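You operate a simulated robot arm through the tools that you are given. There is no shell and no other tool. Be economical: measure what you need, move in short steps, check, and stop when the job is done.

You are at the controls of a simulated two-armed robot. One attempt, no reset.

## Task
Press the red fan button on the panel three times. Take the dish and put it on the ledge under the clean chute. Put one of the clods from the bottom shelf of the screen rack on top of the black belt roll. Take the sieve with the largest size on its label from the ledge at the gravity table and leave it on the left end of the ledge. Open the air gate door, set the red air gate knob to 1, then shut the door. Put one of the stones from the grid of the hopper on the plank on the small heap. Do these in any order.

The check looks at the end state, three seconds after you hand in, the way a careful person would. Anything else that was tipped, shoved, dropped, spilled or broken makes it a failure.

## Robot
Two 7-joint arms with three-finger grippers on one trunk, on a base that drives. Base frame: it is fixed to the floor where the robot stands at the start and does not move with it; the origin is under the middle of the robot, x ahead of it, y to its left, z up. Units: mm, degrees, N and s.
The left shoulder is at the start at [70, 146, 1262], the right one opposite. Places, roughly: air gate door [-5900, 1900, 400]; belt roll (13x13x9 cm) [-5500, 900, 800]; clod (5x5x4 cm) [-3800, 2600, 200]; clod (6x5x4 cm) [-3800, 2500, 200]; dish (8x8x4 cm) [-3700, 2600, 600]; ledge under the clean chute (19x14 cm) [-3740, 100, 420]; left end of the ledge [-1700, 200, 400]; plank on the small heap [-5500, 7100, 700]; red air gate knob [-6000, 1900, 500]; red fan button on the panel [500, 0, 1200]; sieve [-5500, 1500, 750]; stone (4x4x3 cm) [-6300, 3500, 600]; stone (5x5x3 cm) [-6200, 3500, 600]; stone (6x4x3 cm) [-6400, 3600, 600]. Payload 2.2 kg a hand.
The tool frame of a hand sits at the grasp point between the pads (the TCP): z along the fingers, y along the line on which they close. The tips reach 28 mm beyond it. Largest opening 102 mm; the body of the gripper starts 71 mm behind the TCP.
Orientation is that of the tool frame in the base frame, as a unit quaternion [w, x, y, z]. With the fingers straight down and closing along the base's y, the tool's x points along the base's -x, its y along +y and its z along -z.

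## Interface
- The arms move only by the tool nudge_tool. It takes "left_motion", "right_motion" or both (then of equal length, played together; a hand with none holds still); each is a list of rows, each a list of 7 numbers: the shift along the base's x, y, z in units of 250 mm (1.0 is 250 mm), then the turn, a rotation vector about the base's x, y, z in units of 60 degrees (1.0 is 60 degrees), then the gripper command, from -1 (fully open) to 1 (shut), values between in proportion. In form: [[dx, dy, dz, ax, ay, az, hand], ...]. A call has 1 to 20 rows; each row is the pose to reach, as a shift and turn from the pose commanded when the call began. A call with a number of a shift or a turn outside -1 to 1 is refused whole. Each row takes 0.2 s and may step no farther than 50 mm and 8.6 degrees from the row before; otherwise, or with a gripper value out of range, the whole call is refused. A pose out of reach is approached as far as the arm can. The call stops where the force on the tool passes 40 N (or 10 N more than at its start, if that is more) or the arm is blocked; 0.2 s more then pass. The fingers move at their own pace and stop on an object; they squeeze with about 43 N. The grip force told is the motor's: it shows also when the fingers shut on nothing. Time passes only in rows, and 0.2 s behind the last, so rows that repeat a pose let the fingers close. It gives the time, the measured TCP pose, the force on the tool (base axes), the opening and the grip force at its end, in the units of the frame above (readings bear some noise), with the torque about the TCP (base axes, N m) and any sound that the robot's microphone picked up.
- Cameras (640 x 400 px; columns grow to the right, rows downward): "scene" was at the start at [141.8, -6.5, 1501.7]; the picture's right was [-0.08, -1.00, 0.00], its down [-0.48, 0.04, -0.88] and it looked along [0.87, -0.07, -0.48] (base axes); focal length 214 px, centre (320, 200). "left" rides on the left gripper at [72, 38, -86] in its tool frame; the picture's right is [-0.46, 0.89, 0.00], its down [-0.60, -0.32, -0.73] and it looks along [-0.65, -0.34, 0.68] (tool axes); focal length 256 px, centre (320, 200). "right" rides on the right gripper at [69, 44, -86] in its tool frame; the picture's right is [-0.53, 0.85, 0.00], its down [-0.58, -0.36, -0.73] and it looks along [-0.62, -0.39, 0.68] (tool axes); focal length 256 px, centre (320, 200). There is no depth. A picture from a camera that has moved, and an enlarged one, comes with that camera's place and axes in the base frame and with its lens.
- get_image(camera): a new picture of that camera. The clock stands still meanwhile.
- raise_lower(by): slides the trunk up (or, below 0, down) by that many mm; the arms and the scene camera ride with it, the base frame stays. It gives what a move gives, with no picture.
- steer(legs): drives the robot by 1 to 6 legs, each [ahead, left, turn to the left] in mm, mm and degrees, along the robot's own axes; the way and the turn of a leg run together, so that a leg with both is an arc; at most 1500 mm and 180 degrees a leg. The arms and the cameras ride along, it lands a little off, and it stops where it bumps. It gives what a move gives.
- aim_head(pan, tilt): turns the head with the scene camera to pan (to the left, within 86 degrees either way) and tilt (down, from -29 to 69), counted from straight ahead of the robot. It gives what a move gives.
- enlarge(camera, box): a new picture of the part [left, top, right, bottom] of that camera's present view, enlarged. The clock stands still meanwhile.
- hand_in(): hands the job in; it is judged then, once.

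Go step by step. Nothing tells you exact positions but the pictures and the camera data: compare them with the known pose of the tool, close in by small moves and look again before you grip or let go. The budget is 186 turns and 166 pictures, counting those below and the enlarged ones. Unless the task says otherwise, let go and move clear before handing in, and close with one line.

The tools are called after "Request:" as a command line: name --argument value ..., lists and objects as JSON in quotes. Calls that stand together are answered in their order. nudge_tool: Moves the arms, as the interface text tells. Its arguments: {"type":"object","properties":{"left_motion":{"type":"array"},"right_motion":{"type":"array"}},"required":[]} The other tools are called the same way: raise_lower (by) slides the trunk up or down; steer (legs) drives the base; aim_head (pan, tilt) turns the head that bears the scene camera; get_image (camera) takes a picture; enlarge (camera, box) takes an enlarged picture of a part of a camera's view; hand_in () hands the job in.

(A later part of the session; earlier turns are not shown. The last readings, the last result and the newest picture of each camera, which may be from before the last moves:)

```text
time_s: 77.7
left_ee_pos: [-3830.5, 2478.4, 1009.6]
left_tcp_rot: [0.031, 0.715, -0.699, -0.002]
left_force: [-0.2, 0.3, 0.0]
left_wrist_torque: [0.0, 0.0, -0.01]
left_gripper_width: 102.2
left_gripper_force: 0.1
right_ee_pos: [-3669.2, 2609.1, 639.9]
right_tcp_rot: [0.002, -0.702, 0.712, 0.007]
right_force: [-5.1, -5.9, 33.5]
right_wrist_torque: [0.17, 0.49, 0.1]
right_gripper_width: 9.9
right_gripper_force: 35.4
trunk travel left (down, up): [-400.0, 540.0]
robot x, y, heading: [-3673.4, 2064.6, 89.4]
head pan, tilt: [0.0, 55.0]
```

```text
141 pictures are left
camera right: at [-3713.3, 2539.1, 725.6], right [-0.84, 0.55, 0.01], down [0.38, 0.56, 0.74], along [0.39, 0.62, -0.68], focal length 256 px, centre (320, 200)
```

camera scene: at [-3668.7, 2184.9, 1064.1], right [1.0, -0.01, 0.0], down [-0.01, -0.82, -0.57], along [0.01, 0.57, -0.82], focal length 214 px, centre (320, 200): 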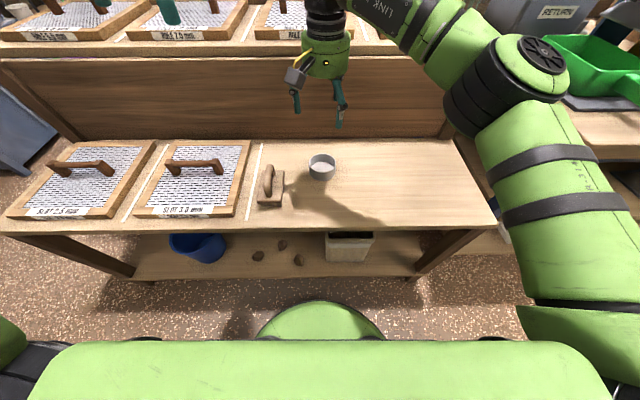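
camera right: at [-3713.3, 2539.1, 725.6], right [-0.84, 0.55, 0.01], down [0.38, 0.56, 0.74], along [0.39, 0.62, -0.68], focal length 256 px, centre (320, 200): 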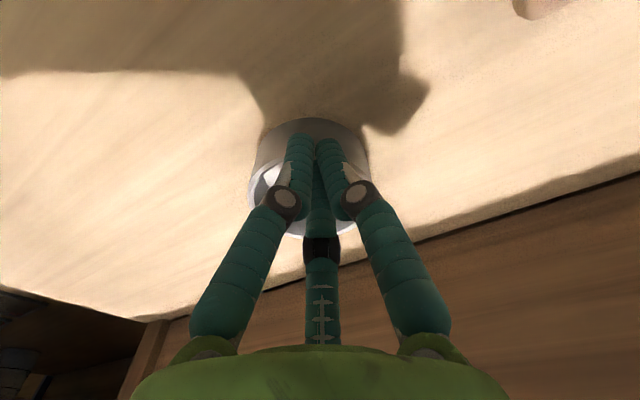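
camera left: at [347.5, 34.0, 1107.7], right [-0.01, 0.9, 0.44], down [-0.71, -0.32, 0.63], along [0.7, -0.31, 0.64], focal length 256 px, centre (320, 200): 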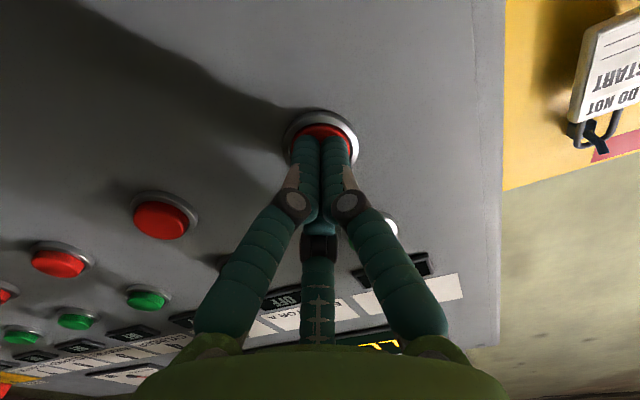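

The fingers closed to only 10 mm with an upward force, so this isn't a normal grip across the dish. I'll look closely before doing anything.

Request:
enlarge --camera "scene" --box '[280, 110, 360, 170]'

Request:
enlarge --camera "right" --box '[220, 90, 420, 260]'

```text
6.67 times, centred on (320, 140) of scene
camera zoom: at [-3669.7, 2180.5, 1064.7], right [1.0, -0.01, 0.0], down [-0.01, -0.82, -0.58], along [0.01, 0.58, -0.82], focal length 1430 px, centre (320, 600)
```

zoom: 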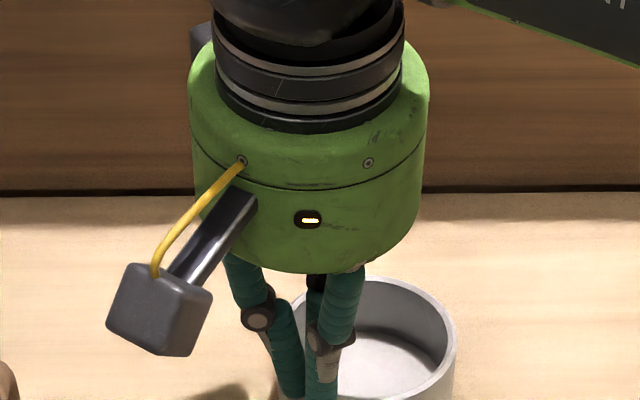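

```text
2.35 times, centred on (320, 175) of right
camera zoom: at [-3713.3, 2539.1, 725.6], right [-0.84, 0.55, 0.01], down [0.38, 0.56, 0.74], along [0.39, 0.62, -0.68], focal length 602 px, centre (320, 259)
```

zoom: 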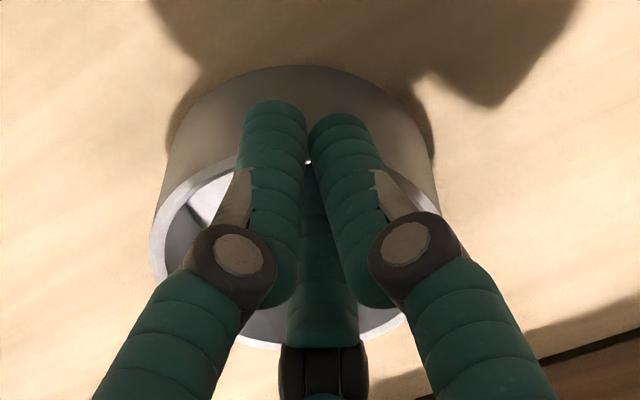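

The grip is on the dish's front-left wall, with one finger inside and two outside. That can hold, so I'll lift slightly and check that it's level and steady.

Request:
nudge_tool --right_motion '[[0, 0, 0.05, 0, 0, 0, 1], [0, 0, 0.1, 0, 0, 0, 1], [0, 0, 0.16, 0, 0, 0, 1], [0, 0, 0.16, 0, 0, 0, 1]]'

Request:
get_image --camera "right"

Request:
enlarge --camera "scene" --box '[260, 90, 380, 180]'

```text
time_s: 78.7
left_ee_pos: [-3831.3, 2483.8, 1007.7]
left_tcp_rot: [0.033, 0.714, -0.699, 0.0]
left_force: [-0.3, 0.7, -0.2]
left_wrist_torque: [0.02, -0.01, -0.01]
left_gripper_width: 102.3
left_gripper_force: 0.0
right_ee_pos: [-3668.1, 2611.6, 674.6]
right_tcp_rot: [0.001, -0.701, 0.713, 0.003]
right_force: [0.8, 0.1, -1.3]
right_wrist_torque: [-0.01, 0.0, -0.02]
right_gripper_width: 9.7
right_gripper_force: 36.2
trunk travel left (down, up): [-400.0, 540.0]
robot x, y, heading: [-3673.5, 2061.3, 89.2]
head pan, tilt: [0.0, 55.0]
```

```text
138 pictures are left
camera right: at [-3712.9, 2542.7, 761.2], right [-0.84, 0.55, 0.0], down [0.38, 0.57, 0.73], along [0.4, 0.61, -0.68], focal length 256 px, centre (320, 200)
```

right: 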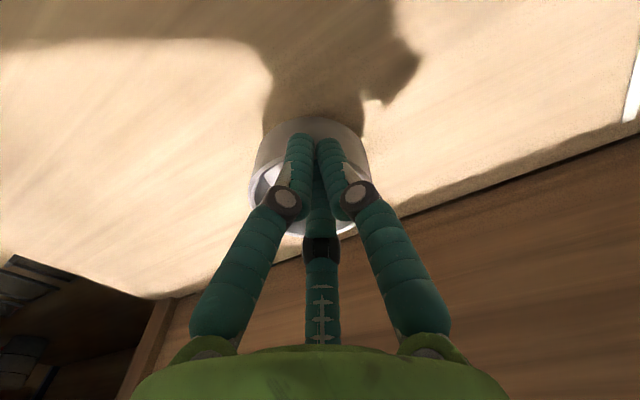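

```text
4.44 times, centred on (320, 135) of scene
camera zoom: at [-3669.1, 2185.6, 1064.0], right [1.0, -0.01, 0.0], down [-0.01, -0.82, -0.57], along [0.01, 0.57, -0.82], focal length 953 px, centre (320, 489)
```

zoom: 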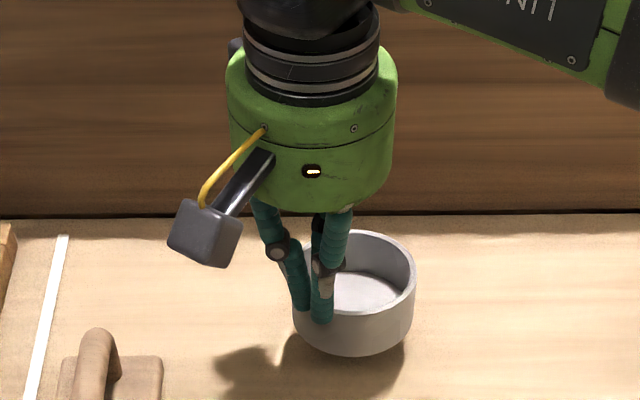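

The dish is lifted, level and firmly held by its front-left wall. I'll raise it and bring it back beside the robot.

Request:
nudge_tool --right_motion '[[0, 0, 0.16, 0, 0, 0, 1], [0.02, -0.05, 0.32, 0, 0, 0, 1], [0.08, -0.15, 0.46, 0, 0, 0, 1], [0.15, -0.28, 0.58, 0, 0, 0, 1], [0.25, -0.4, 0.68, 0, 0, 0, 1], [0.35, -0.5, 0.8, 0, 0, 0, 1], [0.45, -0.6, 0.92, 0, 0, 0, 1], [0.55, -0.7, 1.0, 0, 0, 0, 1], [0.65, -0.84, 1.0, 0, 0, 0, 1], [0.75, -0.98, 1.0, 0, 0, 0, 1], [0.75, -0.98, 1.0, 0, 0, 0, 1]]'

Request:
nudge_tool --right_motion '[[0, 0, 0.16, 0, 0, 0, 1], [0, 0, 0.32, 0, 0, 0, 1], [0, 0, 0.48, 0, 0, 0, 1], [0, 0, 0.64, 0, 0, 0, 1], [0, 0, 0.64, 0, 0, 0, 1]]'

Request:
steer --legs '[[-350, 0, 0]]'

Request:
get_image --camera "right"

```text
time_s: 81.1
left_ee_pos: [-3831.7, 2483.8, 1007.9]
left_tcp_rot: [0.033, 0.715, -0.699, 0.001]
left_force: [-1.0, -0.1, -0.2]
left_wrist_torque: [-0.02, 0.05, -0.03]
left_gripper_width: 102.2
left_gripper_force: 0.0
right_ee_pos: [-3479.0, 2369.0, 922.4]
right_tcp_rot: [0.0, -0.702, 0.713, 0.001]
right_force: [0.7, -0.5, -1.1]
right_wrist_torque: [-0.01, 0.02, -0.04]
right_gripper_width: 9.3
right_gripper_force: 35.4
trunk travel left (down, up): [-400.0, 540.0]
robot x, y, heading: [-3670.6, 2061.9, 89.1]
head pan, tilt: [0.0, 55.0]
```

```text
time_s: 82.3
left_ee_pos: [-3831.4, 2483.0, 1007.6]
left_tcp_rot: [0.034, 0.714, -0.699, -0.001]
left_force: [0.8, -0.2, -0.4]
left_wrist_torque: [0.02, 0.03, -0.01]
left_gripper_width: 102.1
left_gripper_force: 0.1
right_ee_pos: [-3490.7, 2374.4, 1059.7]
right_tcp_rot: [0.0, -0.701, 0.713, 0.003]
right_force: [-0.2, -0.6, -0.3]
right_wrist_torque: [-0.01, 0.01, -0.01]
right_gripper_width: 9.1
right_gripper_force: 35.5
right hand out of reach, approached as far as the arm can: row 4, 5
trunk travel left (down, up): [-400.0, 540.0]
robot x, y, heading: [-3672.2, 2063.7, 89.0]
head pan, tilt: [0.0, 55.0]
```

```text
time_s: 84.5
left_ee_pos: [-3837.1, 2136.2, 1007.5]
left_tcp_rot: [0.034, 0.716, -0.698, 0.0]
left_force: [-0.5, 0.5, -0.1]
left_wrist_torque: [0.03, -0.02, -0.02]
left_gripper_width: 101.8
left_gripper_force: 0.1
right_ee_pos: [-3496.6, 2026.8, 1059.0]
right_tcp_rot: [0.0, -0.703, 0.711, 0.002]
right_force: [0.4, -0.7, -0.2]
right_wrist_torque: [-0.03, 0.0, -0.02]
right_gripper_width: 7.8
right_gripper_force: 35.0
trunk travel left (down, up): [-400.0, 540.0]
robot x, y, heading: [-3678.8, 1714.0, 89.4]
head pan, tilt: [0.0, 55.0]
```

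```text
136 pictures are left
camera right: at [-3540.7, 1958.5, 1145.8], right [-0.84, 0.55, 0.0], down [0.37, 0.57, 0.73], along [0.4, 0.62, -0.68], focal length 256 px, centre (320, 200)
```

right: 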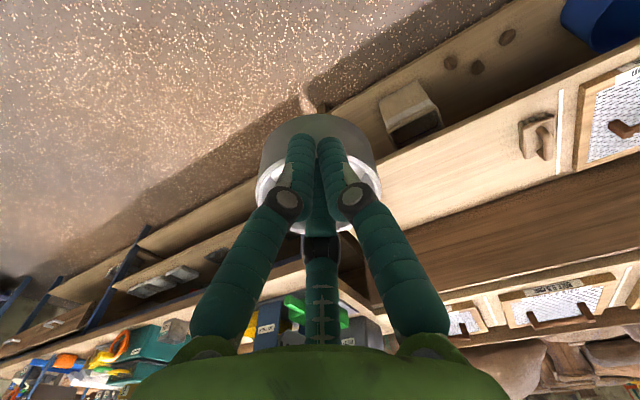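

The dish rotated slightly into a symmetric grip, so I'll deliver it now rather than carry it around. Next I'll turn to face -y and look at the clean chute ledge.

Request:
steer --legs '[[0, 0, 180]]'

Request:
aim_head --pan 0 --tilt 25

Request:
get_image --camera "scene"

Request:
get_image --camera "right"

```text
time_s: 92.3
left_ee_pos: [-3505.2, 1300.3, 1006.8]
left_tcp_rot: [-0.002, 0.688, 0.725, 0.034]
left_force: [0.4, 0.1, 0.3]
left_wrist_torque: [0.01, 0.02, -0.03]
left_gripper_width: 102.2
left_gripper_force: 0.1
right_ee_pos: [-3847.4, 1397.8, 1059.0]
right_tcp_rot: [0.003, 0.702, 0.712, -0.001]
right_force: [0.0, 0.2, -1.4]
right_wrist_torque: [0.04, -0.05, 0.01]
right_gripper_width: 6.1
right_gripper_force: 33.5
trunk travel left (down, up): [-400.0, 540.0]
robot x, y, heading: [-3679.4, 1713.3, -89.1]
head pan, tilt: [0.0, 55.0]
```

```text
time_s: 93.3
left_ee_pos: [-3506.3, 1299.6, 1006.5]
left_tcp_rot: [-0.001, 0.688, 0.725, 0.033]
left_force: [0.3, -0.1, 0.3]
left_wrist_torque: [0.0, 0.0, 0.01]
left_gripper_width: 102.1
left_gripper_force: 0.1
right_ee_pos: [-3848.7, 1398.5, 1058.2]
right_tcp_rot: [0.002, 0.702, 0.712, 0.001]
right_force: [-0.1, -0.1, -1.2]
right_wrist_torque: [0.05, -0.03, 0.01]
right_gripper_width: 5.9
right_gripper_force: 34.1
trunk travel left (down, up): [-400.0, 540.0]
robot x, y, heading: [-3678.7, 1713.1, -88.9]
head pan, tilt: [0.0, 25.0]
```

```text
135 pictures are left
camera scene: at [-3673.3, 1573.4, 1107.9], right [-1.0, -0.02, 0.0], down [-0.01, 0.42, -0.91], along [0.01, -0.91, -0.42], focal length 214 px, centre (320, 200)
```

scene: 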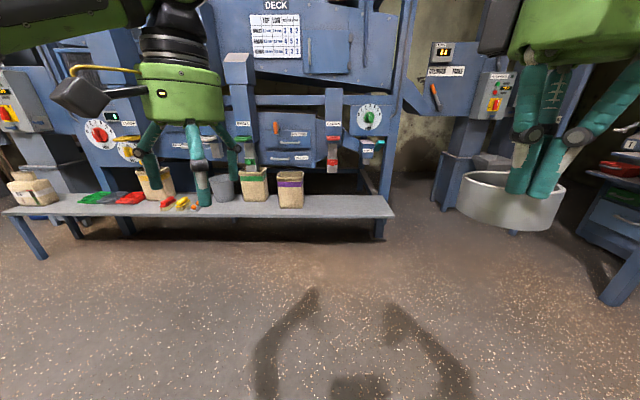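

```text
134 pictures are left
camera right: at [-3806.0, 1467.5, 1145.7], right [0.85, -0.52, 0.0], down [-0.36, -0.58, 0.73], along [-0.38, -0.63, -0.68], focal length 256 px, centre (320, 200)
```

right: 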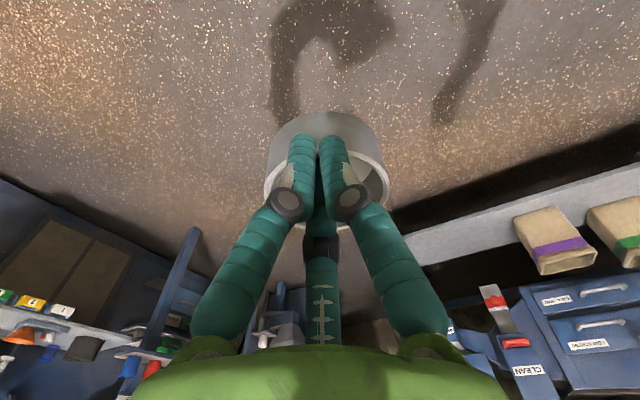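

The clean chute is ahead with its free spot on the ledge near [-3750, 160, 420], right of the purple-tagged box. I'll tuck the left hand back, drive up, lower the trunk and look.

Request:
nudge_tool --left_motion '[[0, 0.15, 0, 0, 0, 0, -1], [0, 0.3, 0, 0, 0, 0, -1], [0, 0.42, 0, 0, 0, 0, -1]]'

Request:
steer --legs '[[850, -40, 0]]'

Request:
raise_lower --by -200

Request:
aim_head --pan -10 --tilt 40

Request:
get_image --camera "scene"

```text
time_s: 94.1
left_ee_pos: [-3504.7, 1405.1, 1008.4]
left_tcp_rot: [0.0, 0.687, 0.726, 0.033]
left_force: [0.5, 0.3, 1.3]
left_wrist_torque: [-0.06, 0.02, 0.01]
left_gripper_width: 101.9
left_gripper_force: 0.0
right_ee_pos: [-3847.1, 1398.4, 1059.0]
right_tcp_rot: [0.002, 0.702, 0.712, 0.0]
right_force: [0.4, 0.6, -0.5]
right_wrist_torque: [0.02, -0.01, 0.03]
right_gripper_width: 6.0
right_gripper_force: 34.2
trunk travel left (down, up): [-400.0, 540.0]
robot x, y, heading: [-3673.4, 1715.1, -89.0]
head pan, tilt: [0.0, 25.0]
```

```text
time_s: 98.6
left_ee_pos: [-3529.0, 544.1, 1008.4]
left_tcp_rot: [-0.001, 0.686, 0.727, 0.034]
left_force: [0.7, 0.0, -0.4]
left_wrist_torque: [0.01, -0.06, 0.01]
left_gripper_width: 102.1
left_gripper_force: 0.1
right_ee_pos: [-3871.1, 536.5, 1058.7]
right_tcp_rot: [0.002, 0.7, 0.714, 0.0]
right_force: [0.3, 0.2, -0.4]
right_wrist_torque: [0.0, -0.01, -0.01]
right_gripper_width: 2.2
right_gripper_force: 31.8
trunk travel left (down, up): [-400.0, 540.0]
robot x, y, heading: [-3698.7, 856.1, -88.7]
head pan, tilt: [0.0, 25.0]
```

```text
time_s: 100.8
left_ee_pos: [-3528.7, 544.6, 808.6]
left_tcp_rot: [-0.001, 0.686, 0.727, 0.033]
left_force: [-0.7, -0.2, 0.0]
left_wrist_torque: [0.02, 0.01, -0.02]
left_gripper_width: 102.0
left_gripper_force: 0.0
right_ee_pos: [-3871.7, 537.2, 858.6]
right_tcp_rot: [0.002, 0.701, 0.714, 0.001]
right_force: [-0.4, 1.0, 0.0]
right_wrist_torque: [0.02, 0.0, 0.01]
right_gripper_width: 2.2
right_gripper_force: 31.4
trunk travel left (down, up): [-200.0, 740.0]
robot x, y, heading: [-3703.5, 853.6, -88.6]
head pan, tilt: [0.0, 25.0]
```

```text
time_s: 101.6
left_ee_pos: [-3527.8, 545.9, 808.9]
left_tcp_rot: [-0.001, 0.686, 0.727, 0.033]
left_force: [-0.2, 0.3, -0.1]
left_wrist_torque: [-0.03, -0.04, -0.02]
left_gripper_width: 102.1
left_gripper_force: 0.0
right_ee_pos: [-3872.8, 536.3, 859.9]
right_tcp_rot: [0.003, 0.699, 0.715, 0.001]
right_force: [-0.5, 0.0, 0.1]
right_wrist_torque: [-0.03, 0.01, -0.03]
right_gripper_width: 2.1
right_gripper_force: 31.4
trunk travel left (down, up): [-200.0, 740.0]
robot x, y, heading: [-3699.0, 857.4, -88.8]
head pan, tilt: [-10.0, 40.0]
```

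```text
133 pictures are left
camera scene: at [-3712.5, 721.7, 884.8], right [-0.99, 0.15, 0.0], down [0.1, 0.63, -0.77], along [-0.12, -0.76, -0.64], focal length 214 px, centre (320, 200)
```

scene: 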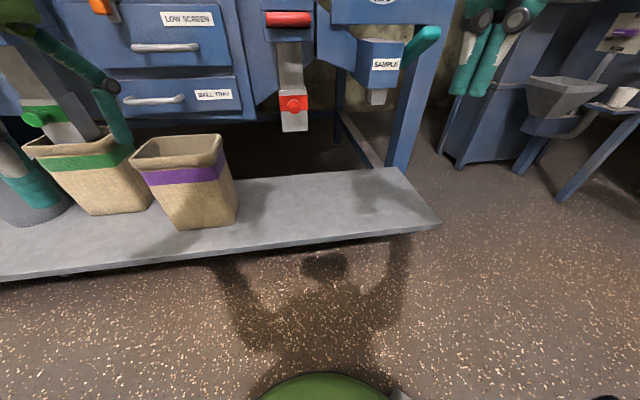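

The dish slipped out during the drive. I'll find it on the floor, probably along x≈-3860.

Request:
aim_head --pan -75 --tilt 50

Request:
get_image --camera "scene"

Request:
get_image --camera "right"

```text
time_s: 102.9
left_ee_pos: [-3528.2, 544.6, 808.8]
left_tcp_rot: [-0.001, 0.686, 0.727, 0.033]
left_force: [-0.5, -1.1, -0.4]
left_wrist_torque: [0.01, 0.01, 0.02]
left_gripper_width: 102.0
left_gripper_force: 0.1
right_ee_pos: [-3871.2, 535.9, 859.7]
right_tcp_rot: [0.003, 0.7, 0.714, 0.001]
right_force: [-0.1, 0.0, 1.0]
right_wrist_torque: [0.01, 0.01, -0.02]
right_gripper_width: 1.8
right_gripper_force: 31.1
trunk travel left (down, up): [-200.0, 740.0]
robot x, y, heading: [-3701.8, 856.4, -88.9]
head pan, tilt: [-75.0, 50.0]
```

```text
132 pictures are left
camera scene: at [-3773.5, 784.2, 870.5], right [-0.28, 0.96, 0.0], down [0.74, 0.21, -0.64], along [-0.62, -0.18, -0.77], focal length 214 px, centre (320, 200)
```

scene: 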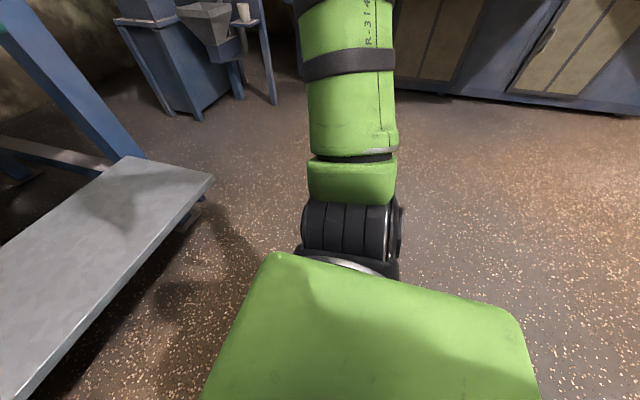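

```text
131 pictures are left
camera right: at [-3829.9, 607.2, 945.8], right [0.86, -0.52, 0.0], down [-0.36, -0.58, 0.73], along [-0.38, -0.63, -0.68], focal length 256 px, centre (320, 200)
```

right: 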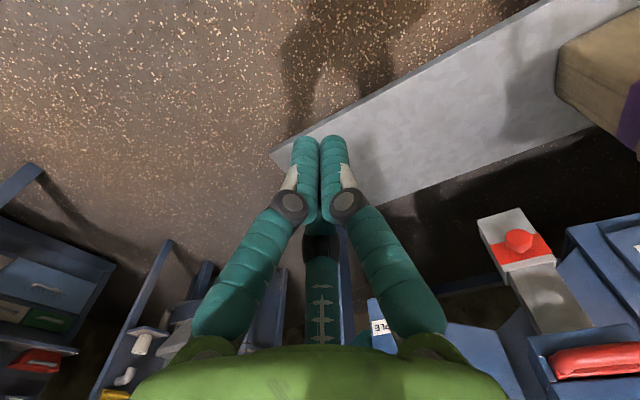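

The dish isn't in this view, so it's probably behind me. I'll turn in place to look toward +y rather than backing over it.

Request:
steer --legs '[[0, 0, -150]]'

Request:
aim_head --pan 0 --tilt 35

Request:
get_image --camera "scene"

```text
time_s: 109.6
left_ee_pos: [-4001.7, 1045.0, 807.8]
left_tcp_rot: [0.032, 0.874, -0.485, 0.009]
left_force: [0.6, 0.4, -0.5]
left_wrist_torque: [0.03, 0.02, -0.02]
left_gripper_width: 102.2
left_gripper_force: 0.1
right_ee_pos: [-3704.1, 1215.9, 858.9]
right_tcp_rot: [0.001, 0.864, -0.503, -0.002]
right_force: [0.2, 0.1, -0.7]
right_wrist_torque: [-0.01, 0.01, -0.02]
right_gripper_width: 2.1
right_gripper_force: 31.3
trunk travel left (down, up): [-200.0, 740.0]
robot x, y, heading: [-3702.1, 852.3, 119.7]
head pan, tilt: [-75.0, 50.0]
```

```text
time_s: 111.0
left_ee_pos: [-4002.5, 1044.8, 809.8]
left_tcp_rot: [0.032, 0.874, -0.485, 0.009]
left_force: [-0.1, 0.8, -0.3]
left_wrist_torque: [-0.04, 0.01, 0.03]
left_gripper_width: 101.8
left_gripper_force: 0.0
right_ee_pos: [-3703.9, 1215.5, 859.0]
right_tcp_rot: [0.0, 0.865, -0.502, -0.002]
right_force: [0.1, 0.7, -0.7]
right_wrist_torque: [0.02, 0.0, 0.01]
right_gripper_width: 2.3
right_gripper_force: 31.1
trunk travel left (down, up): [-200.0, 740.0]
robot x, y, heading: [-3702.6, 855.6, 119.9]
head pan, tilt: [0.0, 35.0]
```

```text
130 pictures are left
camera scene: at [-3769.1, 975.6, 892.2], right [0.87, 0.5, 0.0], down [0.28, -0.5, -0.82], along [-0.41, 0.71, -0.57], focal length 214 px, centre (320, 200)
```

scene: 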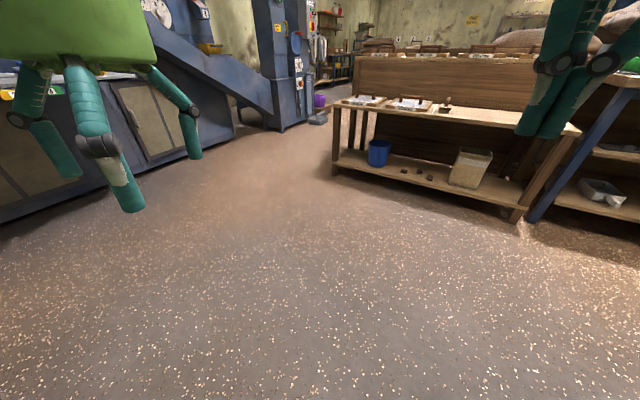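

It's not on the visible floor beyond y≈1140. I'll look nearer the base.

Request:
aim_head --pan 40 --tilt 69

Request:
get_image --camera "scene"

Request:
aim_head --pan -65 --tilt 45

Request:
get_image --camera "scene"

```text
time_s: 112.1
left_ee_pos: [-4003.4, 1044.8, 808.4]
left_tcp_rot: [0.032, 0.874, -0.485, 0.008]
left_force: [-0.4, -1.0, -0.9]
left_wrist_torque: [-0.03, 0.01, 0.03]
left_gripper_width: 101.6
left_gripper_force: 0.0
right_ee_pos: [-3704.6, 1216.6, 859.7]
right_tcp_rot: [0.001, 0.865, -0.503, -0.002]
right_force: [0.0, 0.0, -0.1]
right_wrist_torque: [0.02, 0.0, 0.02]
right_gripper_width: 2.0
right_gripper_force: 31.2
trunk travel left (down, up): [-200.0, 740.0]
robot x, y, heading: [-3701.2, 854.7, 119.9]
head pan, tilt: [40.0, 68.8]
```

```text
129 pictures are left
camera scene: at [-3777.9, 918.5, 848.6], right [0.35, 0.94, 0.0], down [0.87, -0.32, -0.36], along [-0.34, 0.13, -0.93], focal length 214 px, centre (320, 200)
```

scene: 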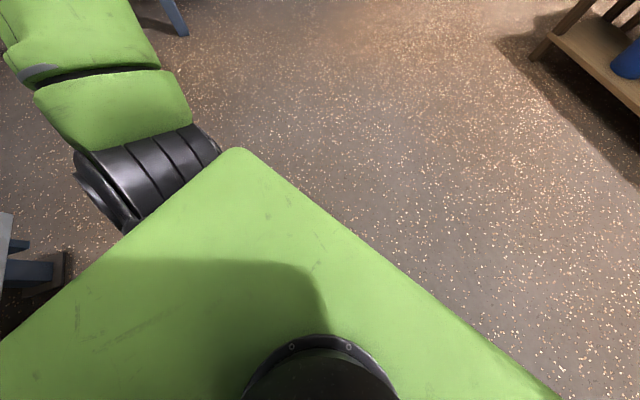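

```text
time_s: 113.9
left_ee_pos: [-4002.2, 1045.7, 809.7]
left_tcp_rot: [0.032, 0.874, -0.485, 0.009]
left_force: [-1.2, -0.4, 0.0]
left_wrist_torque: [-0.02, -0.01, -0.01]
left_gripper_width: 102.0
left_gripper_force: 0.1
right_ee_pos: [-3704.6, 1215.9, 859.2]
right_tcp_rot: [0.0, 0.865, -0.502, -0.003]
right_force: [0.0, 0.6, 0.6]
right_wrist_torque: [-0.04, -0.02, -0.01]
right_gripper_width: 2.2
right_gripper_force: 31.0
trunk travel left (down, up): [-200.0, 740.0]
robot x, y, heading: [-3705.9, 850.3, 119.7]
head pan, tilt: [-65.0, 45.0]
```

```text
128 pictures are left
camera scene: at [-3678.6, 965.6, 877.4], right [0.82, -0.58, 0.0], down [-0.41, -0.58, -0.71], along [0.41, 0.58, -0.71], focal length 214 px, centre (320, 200)
```

scene: 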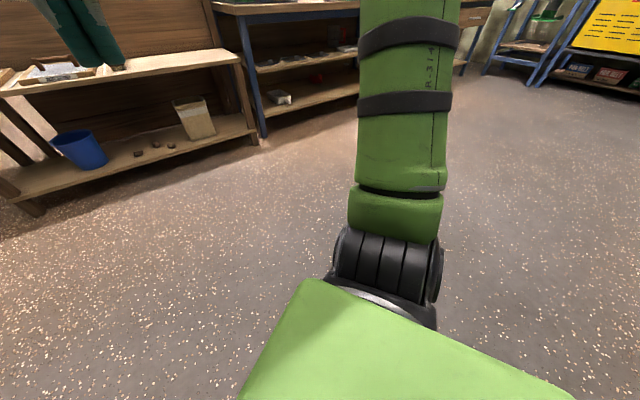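

Still not found, so it may be close to the base, hidden by the shoulders. I'll check straight down in front, then both sides.

Request:
aim_head --pan 0 --tilt 69

Request:
get_image --camera "scene"

Request:
aim_head --pan 86 --tilt 35

Request:
get_image --camera "scene"

Request:
get_image --camera "left"

```text
time_s: 115.3
left_ee_pos: [-4001.9, 1044.9, 808.5]
left_tcp_rot: [0.032, 0.874, -0.485, 0.009]
left_force: [-0.1, 0.2, 0.0]
left_wrist_torque: [0.03, -0.03, -0.02]
left_gripper_width: 101.9
left_gripper_force: 0.0
right_ee_pos: [-3705.4, 1215.4, 860.0]
right_tcp_rot: [0.0, 0.864, -0.503, -0.002]
right_force: [1.7, 0.9, -0.5]
right_wrist_torque: [-0.02, 0.01, -0.03]
right_gripper_width: 1.9
right_gripper_force: 31.2
trunk travel left (down, up): [-200.0, 740.0]
robot x, y, heading: [-3701.8, 856.9, 119.7]
head pan, tilt: [0.0, 68.8]
```

```text
127 pictures are left
camera scene: at [-3753.2, 947.7, 848.6], right [0.87, 0.5, 0.0], down [0.46, -0.81, -0.36], along [-0.18, 0.31, -0.93], focal length 214 px, centre (320, 200)
```

scene: 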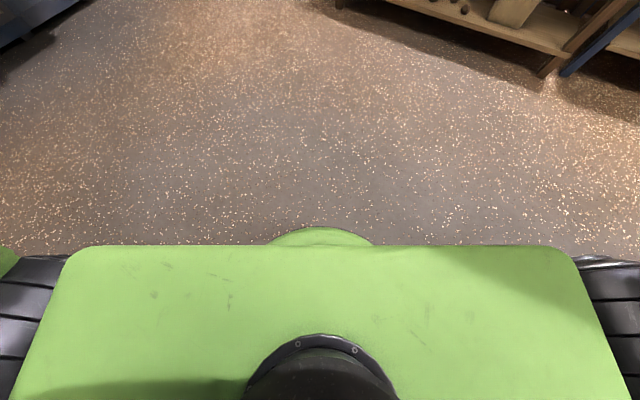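

```text
time_s: 116.9
left_ee_pos: [-4001.5, 1044.1, 808.5]
left_tcp_rot: [0.033, 0.873, -0.486, 0.009]
left_force: [-0.6, 0.6, 0.6]
left_wrist_torque: [0.04, 0.01, -0.04]
left_gripper_width: 102.1
left_gripper_force: 0.1
right_ee_pos: [-3704.3, 1216.0, 859.8]
right_tcp_rot: [0.001, 0.865, -0.502, -0.002]
right_force: [-0.2, 0.4, 0.0]
right_wrist_torque: [-0.04, -0.02, -0.02]
right_gripper_width: 2.1
right_gripper_force: 31.3
trunk travel left (down, up): [-200.0, 740.0]
robot x, y, heading: [-3701.2, 857.3, 119.9]
head pan, tilt: [85.9, 35.0]
```

```text
126 pictures are left
camera scene: at [-3804.8, 861.0, 892.2], right [-0.43, 0.9, 0.0], down [0.52, 0.25, -0.82], along [-0.74, -0.36, -0.57], focal length 214 px, centre (320, 200)
```

scene: 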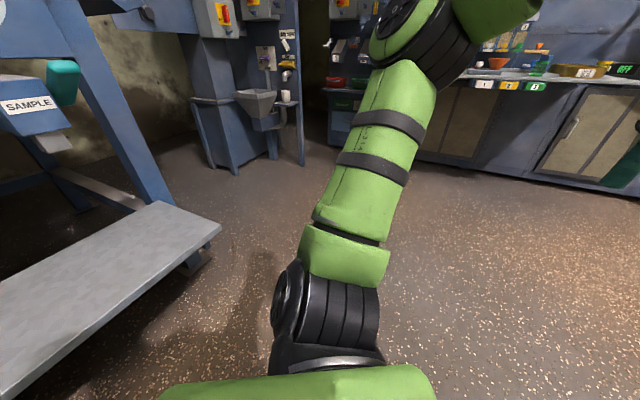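

```text
125 pictures are left
camera left: at [-3994.7, 969.2, 899.5], right [-1.0, -0.07, 0.02], down [-0.04, 0.73, 0.69], along [-0.06, 0.68, -0.73], focal length 256 px, centre (320, 200)
```

left: 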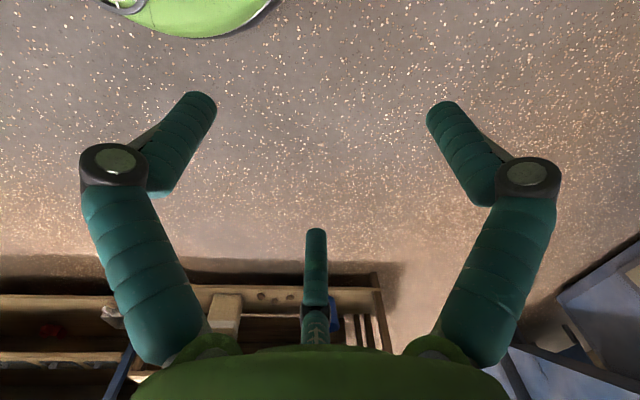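

No sign of it near the front or left. I'll drive forward over clear floor and turn to look back at the whole area.

Request:
steer --legs '[[600, 0, 0], [0, 0, 170]]'

Request:
aim_head --pan 0 --tilt 35

Request:
get_image --camera "scene"

```text
time_s: 127.2
left_ee_pos: [-3736.6, 1137.4, 808.4]
left_tcp_rot: [-0.007, 0.563, 0.826, 0.033]
left_force: [1.4, -0.4, 0.4]
left_wrist_torque: [-0.05, -0.03, -0.01]
left_gripper_width: 102.0
left_gripper_force: 0.0
right_ee_pos: [-4061.2, 1023.5, 858.9]
right_tcp_rot: [0.002, 0.579, 0.815, 0.0]
right_force: [0.5, 0.0, 0.2]
right_wrist_torque: [0.0, 0.01, 0.01]
right_gripper_width: 2.3
right_gripper_force: 31.2
trunk travel left (down, up): [-200.0, 740.0]
robot x, y, heading: [-3993.0, 1378.1, -70.7]
head pan, tilt: [85.9, 35.0]
```

```text
time_s: 128.8
left_ee_pos: [-3735.4, 1137.2, 808.0]
left_tcp_rot: [-0.007, 0.563, 0.826, 0.033]
left_force: [-0.5, -0.7, 0.4]
left_wrist_torque: [0.0, 0.01, -0.02]
left_gripper_width: 101.9
left_gripper_force: 0.0
right_ee_pos: [-4059.7, 1024.3, 860.1]
right_tcp_rot: [0.003, 0.578, 0.816, 0.001]
right_force: [-0.3, -0.6, -0.3]
right_wrist_torque: [0.01, -0.01, 0.01]
right_gripper_width: 2.0
right_gripper_force: 31.0
trunk travel left (down, up): [-200.0, 740.0]
robot x, y, heading: [-3997.8, 1379.7, -70.6]
head pan, tilt: [0.0, 35.0]
```

```text
124 pictures are left
camera scene: at [-3950.4, 1249.2, 892.3], right [-0.94, -0.33, 0.0], down [-0.19, 0.54, -0.82], along [0.27, -0.77, -0.57], focal length 214 px, centre (320, 200)
```

scene: 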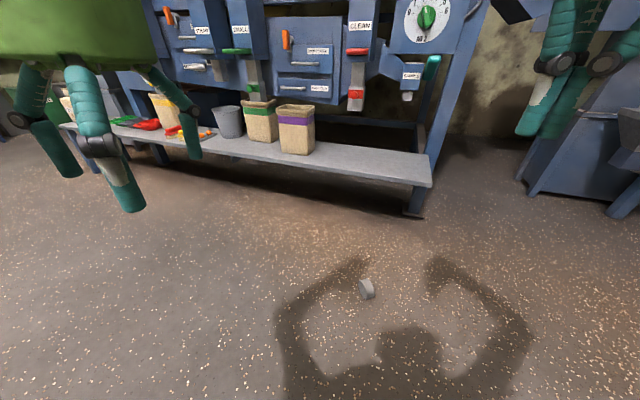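

Found it: the dish is on the floor near [-3962, 663]. I'll take a closer look at how it lies.

Request:
enlarge --camera "scene" --box '[334, 268, 398, 308]'

```text
10.00 times, centred on (366, 288) of scene
camera zoom: at [-3950.4, 1249.2, 892.3], right [-0.94, -0.33, 0.0], down [-0.19, 0.54, -0.82], along [0.27, -0.77, -0.57], focal length 2145 px, centre (-140, -680)
```

zoom: 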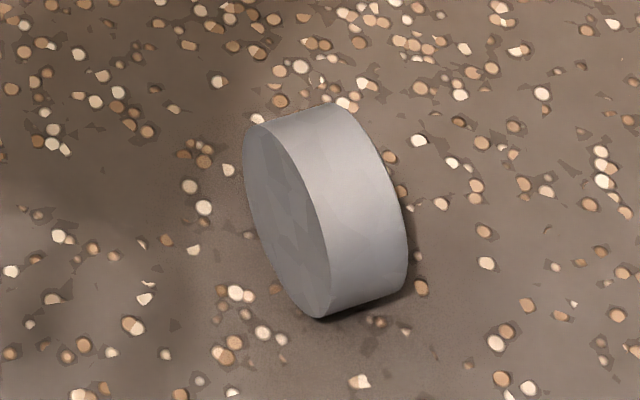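

The dish is standing on edge at about [-3963, 672] with its underside toward +x+y and its opening facing away. I'll drive to that underside and pull the top toward me with closed fingers so it tips upright onto its base, then regrip from above.

Request:
steer --legs '[[541, 259, 0], [0, 0, -66.4]]'

Request:
raise_lower --by -200

Request:
aim_head --pan 0 --tilt 50

Request:
get_image --camera "scene"

```text
time_s: 135.1
left_ee_pos: [-3681.3, 618.2, 808.2]
left_tcp_rot: [0.012, 0.92, 0.391, 0.031]
left_force: [0.5, 0.3, 0.1]
left_wrist_torque: [0.04, -0.01, -0.01]
left_gripper_width: 101.9
left_gripper_force: 0.1
right_ee_pos: [-3920.2, 865.8, 860.3]
right_tcp_rot: [0.002, 0.928, 0.373, -0.001]
right_force: [-0.6, 0.9, 0.1]
right_wrist_torque: [0.01, 0.02, -0.02]
right_gripper_width: 2.4
right_gripper_force: 31.8
trunk travel left (down, up): [-200.0, 740.0]
robot x, y, heading: [-3567.0, 956.7, -136.0]
head pan, tilt: [0.0, 35.0]
```

```text
time_s: 137.3
left_ee_pos: [-3681.9, 617.9, 608.9]
left_tcp_rot: [0.013, 0.92, 0.39, 0.03]
left_force: [0.8, -0.1, -0.3]
left_wrist_torque: [-0.01, -0.01, 0.0]
left_gripper_width: 102.2
left_gripper_force: 0.1
right_ee_pos: [-3918.9, 866.3, 660.0]
right_tcp_rot: [0.002, 0.928, 0.373, -0.002]
right_force: [-0.2, 0.2, -0.6]
right_wrist_torque: [-0.01, 0.0, -0.02]
right_gripper_width: 2.2
right_gripper_force: 31.5
trunk travel left (down, up): [0.0, 940.0]
robot x, y, heading: [-3570.2, 954.0, -136.2]
head pan, tilt: [0.0, 35.0]
```

```text
time_s: 138.1
left_ee_pos: [-3681.2, 618.6, 607.6]
left_tcp_rot: [0.013, 0.92, 0.39, 0.031]
left_force: [0.2, 0.0, -0.3]
left_wrist_torque: [-0.01, -0.01, 0.0]
left_gripper_width: 102.0
left_gripper_force: 0.0
right_ee_pos: [-3918.8, 865.1, 659.4]
right_tcp_rot: [0.003, 0.928, 0.372, -0.001]
right_force: [0.4, -0.2, -0.8]
right_wrist_torque: [-0.02, -0.02, 0.01]
right_gripper_width: 2.0
right_gripper_force: 31.9
trunk travel left (down, up): [0.0, 940.0]
robot x, y, heading: [-3568.9, 960.1, -136.2]
head pan, tilt: [0.0, 50.0]
```

```text
122 pictures are left
camera scene: at [-3660.5, 869.2, 670.6], right [-0.69, 0.72, 0.0], down [0.55, 0.53, -0.64], along [-0.46, -0.45, -0.77], focal length 214 px, centre (320, 200)
```

scene: 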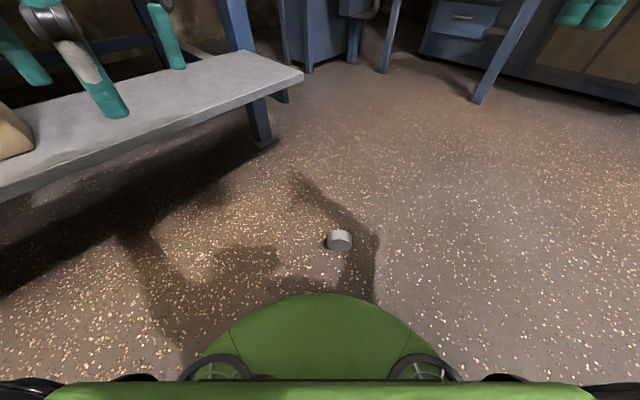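

The dish is right where expected, about 480 mm ahead. I'll zoom in to confirm its orientation.

Request:
enlarge --camera "scene" --box '[308, 220, 372, 260]'

```text
10.00 times, centred on (340, 240) of scene
camera zoom: at [-3660.5, 869.2, 670.6], right [-0.69, 0.72, 0.0], down [0.55, 0.53, -0.64], along [-0.46, -0.45, -0.77], focal length 2145 px, centre (120, -200)
```

zoom: 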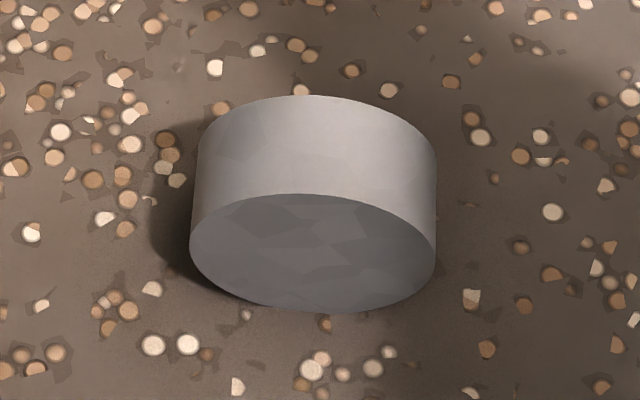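

Orientation confirmed: the underside faces me. I'll bring the closed right fingers down beyond the dish's far side.

Request:
nudge_tool --right_motion '[[-0.042, -0.12, -0.12, 0, 0, 0, 1], [-0.083, -0.24, -0.24, 0, 0, 0, 1], [-0.125, -0.36, -0.36, 0, 0, 0, 1], [-0.166, -0.476, -0.5, 0, 0, 0, 1], [-0.21, -0.6, -0.62, 0, 0, 0, 1], [-0.25, -0.72, -0.75, 0, 0, 0, 1], [-0.29, -0.84, -0.87, 0, 0, 0, 1], [-0.332, -0.952, -1.0, 0, 0, 0, 1], [-0.332, -0.952, -1.0, 0, 0, 0, 1]]'

Request:
nudge_tool --right_motion '[[0, 0, -0.18, 0, 0, 0, 1], [0, 0, -0.36, 0, 0, 0, 1], [0, 0, -0.54, 0, 0, 0, 1], [0, 0, -0.72, 0, 0, 0, 1], [0, 0, -0.9, 0, 0, 0, 1], [0, 0, -0.9, 0, 0, 0, 1]]'

Request:
get_image --camera "scene"

Request:
get_image --camera "right"

```text
time_s: 140.1
left_ee_pos: [-3681.3, 618.4, 607.4]
left_tcp_rot: [0.013, 0.92, 0.392, 0.031]
left_force: [-0.3, 0.0, 0.0]
left_wrist_torque: [-0.03, 0.03, 0.0]
left_gripper_width: 102.1
left_gripper_force: 0.0
right_ee_pos: [-4003.0, 627.6, 407.6]
right_tcp_rot: [0.002, 0.928, 0.373, -0.001]
right_force: [-0.4, -0.3, 0.0]
right_wrist_torque: [-0.02, -0.01, 0.01]
right_gripper_width: 2.4
right_gripper_force: 31.3
trunk travel left (down, up): [0.0, 940.0]
robot x, y, heading: [-3569.0, 958.2, -136.3]
head pan, tilt: [0.0, 50.0]
```

```text
time_s: 141.4
left_ee_pos: [-3682.1, 619.0, 608.7]
left_tcp_rot: [0.012, 0.92, 0.391, 0.031]
left_force: [-0.6, -0.1, 0.8]
left_wrist_torque: [-0.02, 0.0, 0.02]
left_gripper_width: 101.8
left_gripper_force: 0.1
right_ee_pos: [-4000.5, 628.3, 185.4]
right_tcp_rot: [0.003, 0.928, 0.373, 0.0]
right_force: [-0.5, -0.1, -0.7]
right_wrist_torque: [0.03, -0.02, -0.03]
right_gripper_width: 2.0
right_gripper_force: 31.5
trunk travel left (down, up): [0.0, 940.0]
robot x, y, heading: [-3570.9, 960.9, -136.0]
head pan, tilt: [0.0, 50.0]
```

```text
120 pictures are left
camera scene: at [-3660.5, 869.2, 670.5], right [-0.69, 0.72, 0.0], down [0.55, 0.53, -0.64], along [-0.46, -0.45, -0.77], focal length 214 px, centre (320, 200)
```

scene: 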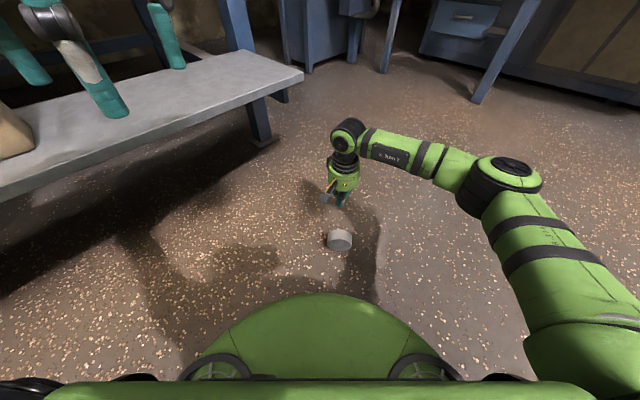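

```text
119 pictures are left
camera right: at [-3920.0, 645.0, 271.4], right [0.2, -0.98, 0.0], down [-0.67, -0.13, 0.73], along [-0.72, -0.15, -0.68], focal length 256 px, centre (320, 200)
```

right: 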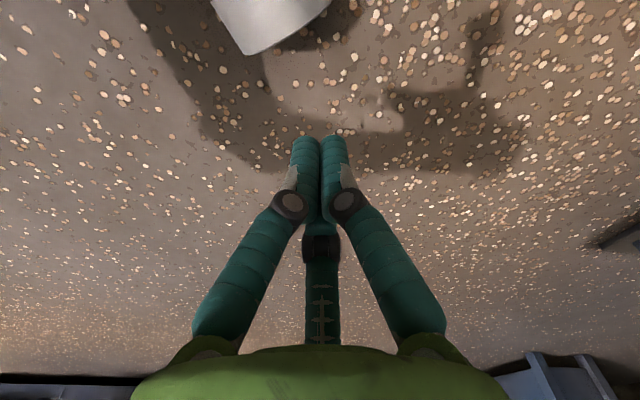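

Fingers are beyond the dish. I'll lower to TCP z≈90, then pull slowly toward the robot.

Request:
nudge_tool --right_motion '[[0, 0, -0.13, 0, 0, 0, 1], [0, 0, -0.26, 0, 0, 0, 1], [0, 0, -0.38, 0, 0, 0, 1], [0.03, 0.029, -0.38, 0, 0, 0, 1], [0.06, 0.058, -0.38, 0, 0, 0, 1], [0.09, 0.087, -0.38, 0, 0, 0, 1], [0.115, 0.11, -0.38, 0, 0, 0, 1], [0.14, 0.134, -0.38, 0, 0, 0, 1], [0.165, 0.158, -0.38, 0, 0, 0, 1], [0.165, 0.158, -0.38, 0, 0, 0, 1]]'

Request:
get_image --camera "right"

Request:
enlarge --camera "scene" --box '[260, 160, 420, 260]'

```text
time_s: 143.7
left_ee_pos: [-3681.7, 618.0, 608.6]
left_tcp_rot: [0.013, 0.92, 0.391, 0.031]
left_force: [-0.4, 0.6, 0.3]
left_wrist_torque: [0.01, 0.01, 0.0]
left_gripper_width: 102.1
left_gripper_force: 0.0
right_ee_pos: [-3961.0, 667.5, 89.1]
right_tcp_rot: [0.002, 0.928, 0.373, -0.002]
right_force: [-0.4, 0.2, -0.1]
right_wrist_torque: [-0.04, 0.01, 0.01]
right_gripper_width: 2.1
right_gripper_force: 31.1
trunk travel left (down, up): [0.0, 940.0]
robot x, y, heading: [-3571.5, 957.3, -136.1]
head pan, tilt: [0.0, 50.0]
```

```text
118 pictures are left
camera right: at [-3881.0, 684.8, 175.8], right [0.2, -0.98, 0.0], down [-0.67, -0.13, 0.73], along [-0.72, -0.15, -0.68], focal length 256 px, centre (320, 200)
```

right: 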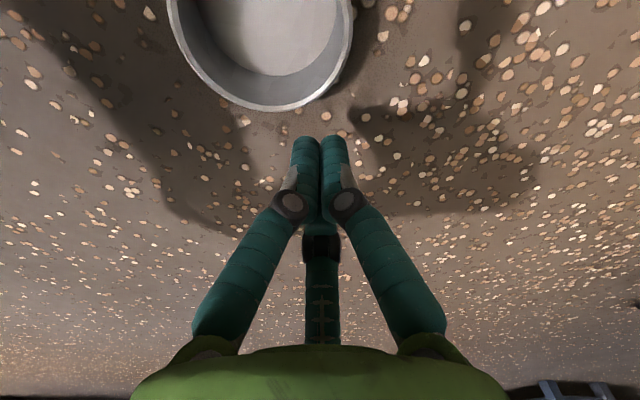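

```text
4.00 times, centred on (340, 210) of scene
camera zoom: at [-3660.5, 869.2, 670.5], right [-0.69, 0.72, 0.0], down [0.55, 0.53, -0.64], along [-0.46, -0.45, -0.77], focal length 858 px, centre (240, 160)
```

zoom: 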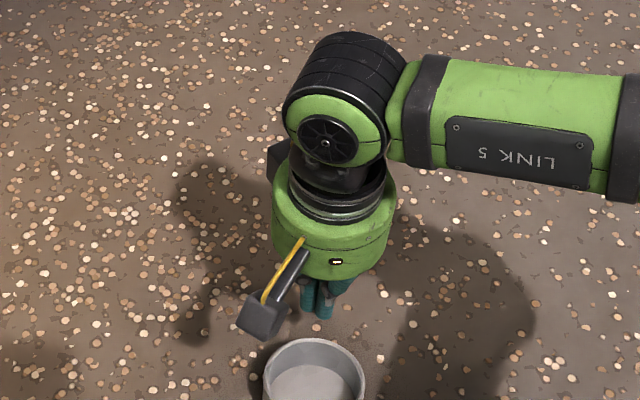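

The dish tipped upright onto its base, and its centre is now near [-3917, 698]. I'll raise the hand, move over it, open and look.

Request:
nudge_tool --right_motion '[[0, 0, 0.18, 0, 0, 0, 1], [0, 0, 0.34, 0, 0, 0, -1], [0.09, 0.06, 0.34, 0, 0, 0, -1], [0.17, 0.12, 0.34, 0, 0, 0, -1], [0.17, 0.12, 0.34, 0, 0, 0, -1]]'

Request:
get_image --camera "right"

Request:
enlarge --camera "scene" --box '[260, 180, 420, 280]'

```text
time_s: 144.8
left_ee_pos: [-3681.8, 618.9, 609.0]
left_tcp_rot: [0.012, 0.92, 0.39, 0.031]
left_force: [0.4, -0.1, 0.0]
left_wrist_torque: [0.0, -0.03, 0.0]
left_gripper_width: 101.9
left_gripper_force: 0.0
right_ee_pos: [-3917.4, 696.2, 174.4]
right_tcp_rot: [0.003, 0.928, 0.373, -0.001]
right_force: [0.3, 0.6, -0.3]
right_wrist_torque: [0.0, -0.01, 0.02]
right_gripper_width: 101.7
right_gripper_force: 0.0
trunk travel left (down, up): [0.0, 940.0]
robot x, y, heading: [-3570.0, 956.4, -136.2]
head pan, tilt: [0.0, 50.0]
```

```text
116 pictures are left
camera right: at [-3838.0, 712.7, 261.2], right [0.2, -0.98, 0.0], down [-0.67, -0.13, 0.73], along [-0.72, -0.15, -0.68], focal length 256 px, centre (320, 200)
```

right: 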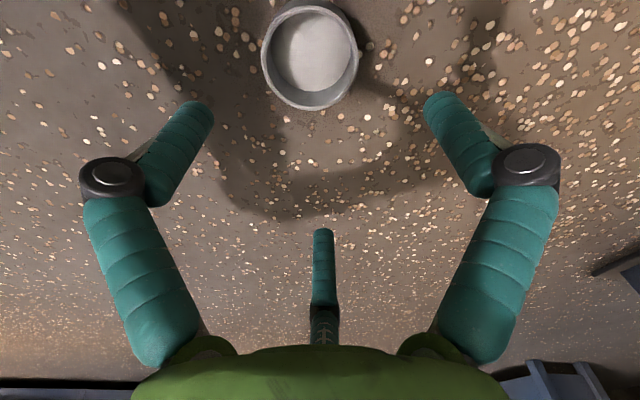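

```text
4.00 times, centred on (340, 230) of scene
camera zoom: at [-3660.5, 869.2, 670.5], right [-0.69, 0.72, 0.0], down [0.55, 0.53, -0.64], along [-0.46, -0.45, -0.77], focal length 858 px, centre (240, 80)
```

zoom: 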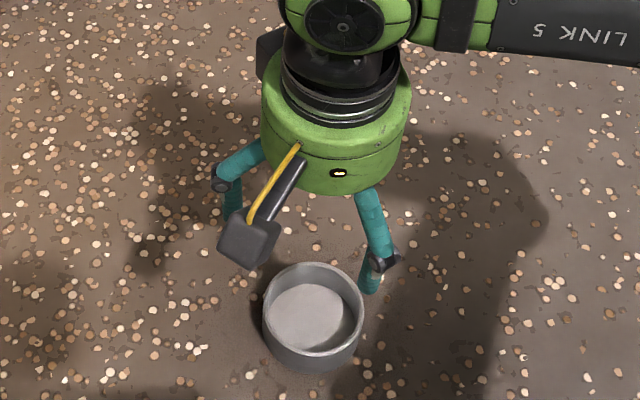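

Both cameras agree that the dish centre is at [-3910, 704]. I'll descend to just above the rim, centre on it and check.

Request:
nudge_tool --right_motion '[[0.015, 0.015, -0.13, 0, 0, 0, -1], [0.03, 0.03, -0.26, 0, 0, 0, -1], [0.03, 0.03, -0.38, 0, 0, 0, -1], [0.03, 0.03, -0.38, 0, 0, 0, -1]]'

Request:
get_image --camera "right"

Request:
enlarge --camera "scene" --box '[290, 210, 370, 260]'

```text
time_s: 145.8
left_ee_pos: [-3681.1, 618.3, 608.9]
left_tcp_rot: [0.013, 0.92, 0.391, 0.031]
left_force: [0.9, -0.1, 0.0]
left_wrist_torque: [0.01, -0.03, -0.02]
left_gripper_width: 101.7
left_gripper_force: 0.1
right_ee_pos: [-3911.1, 705.7, 79.0]
right_tcp_rot: [0.002, 0.928, 0.372, -0.001]
right_force: [0.2, -0.3, 0.1]
right_wrist_torque: [0.01, 0.01, 0.02]
right_gripper_width: 102.2
right_gripper_force: 0.0
trunk travel left (down, up): [0.0, 940.0]
robot x, y, heading: [-3568.6, 959.3, -136.2]
head pan, tilt: [0.0, 50.0]
```

```text
114 pictures are left
camera right: at [-3830.7, 721.6, 165.3], right [0.2, -0.98, 0.0], down [-0.67, -0.13, 0.73], along [-0.72, -0.15, -0.68], focal length 256 px, centre (320, 200)
```

right: 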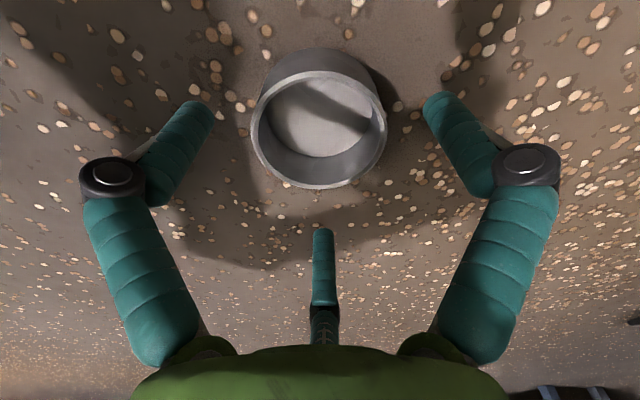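

```text
8.00 times, centred on (330, 235) of scene
camera zoom: at [-3660.5, 869.2, 670.5], right [-0.69, 0.72, 0.0], down [0.55, 0.53, -0.64], along [-0.46, -0.45, -0.77], focal length 1716 px, centre (240, -80)
```

zoom: 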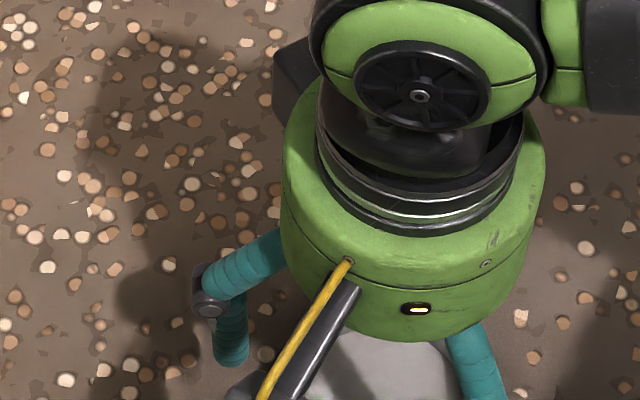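

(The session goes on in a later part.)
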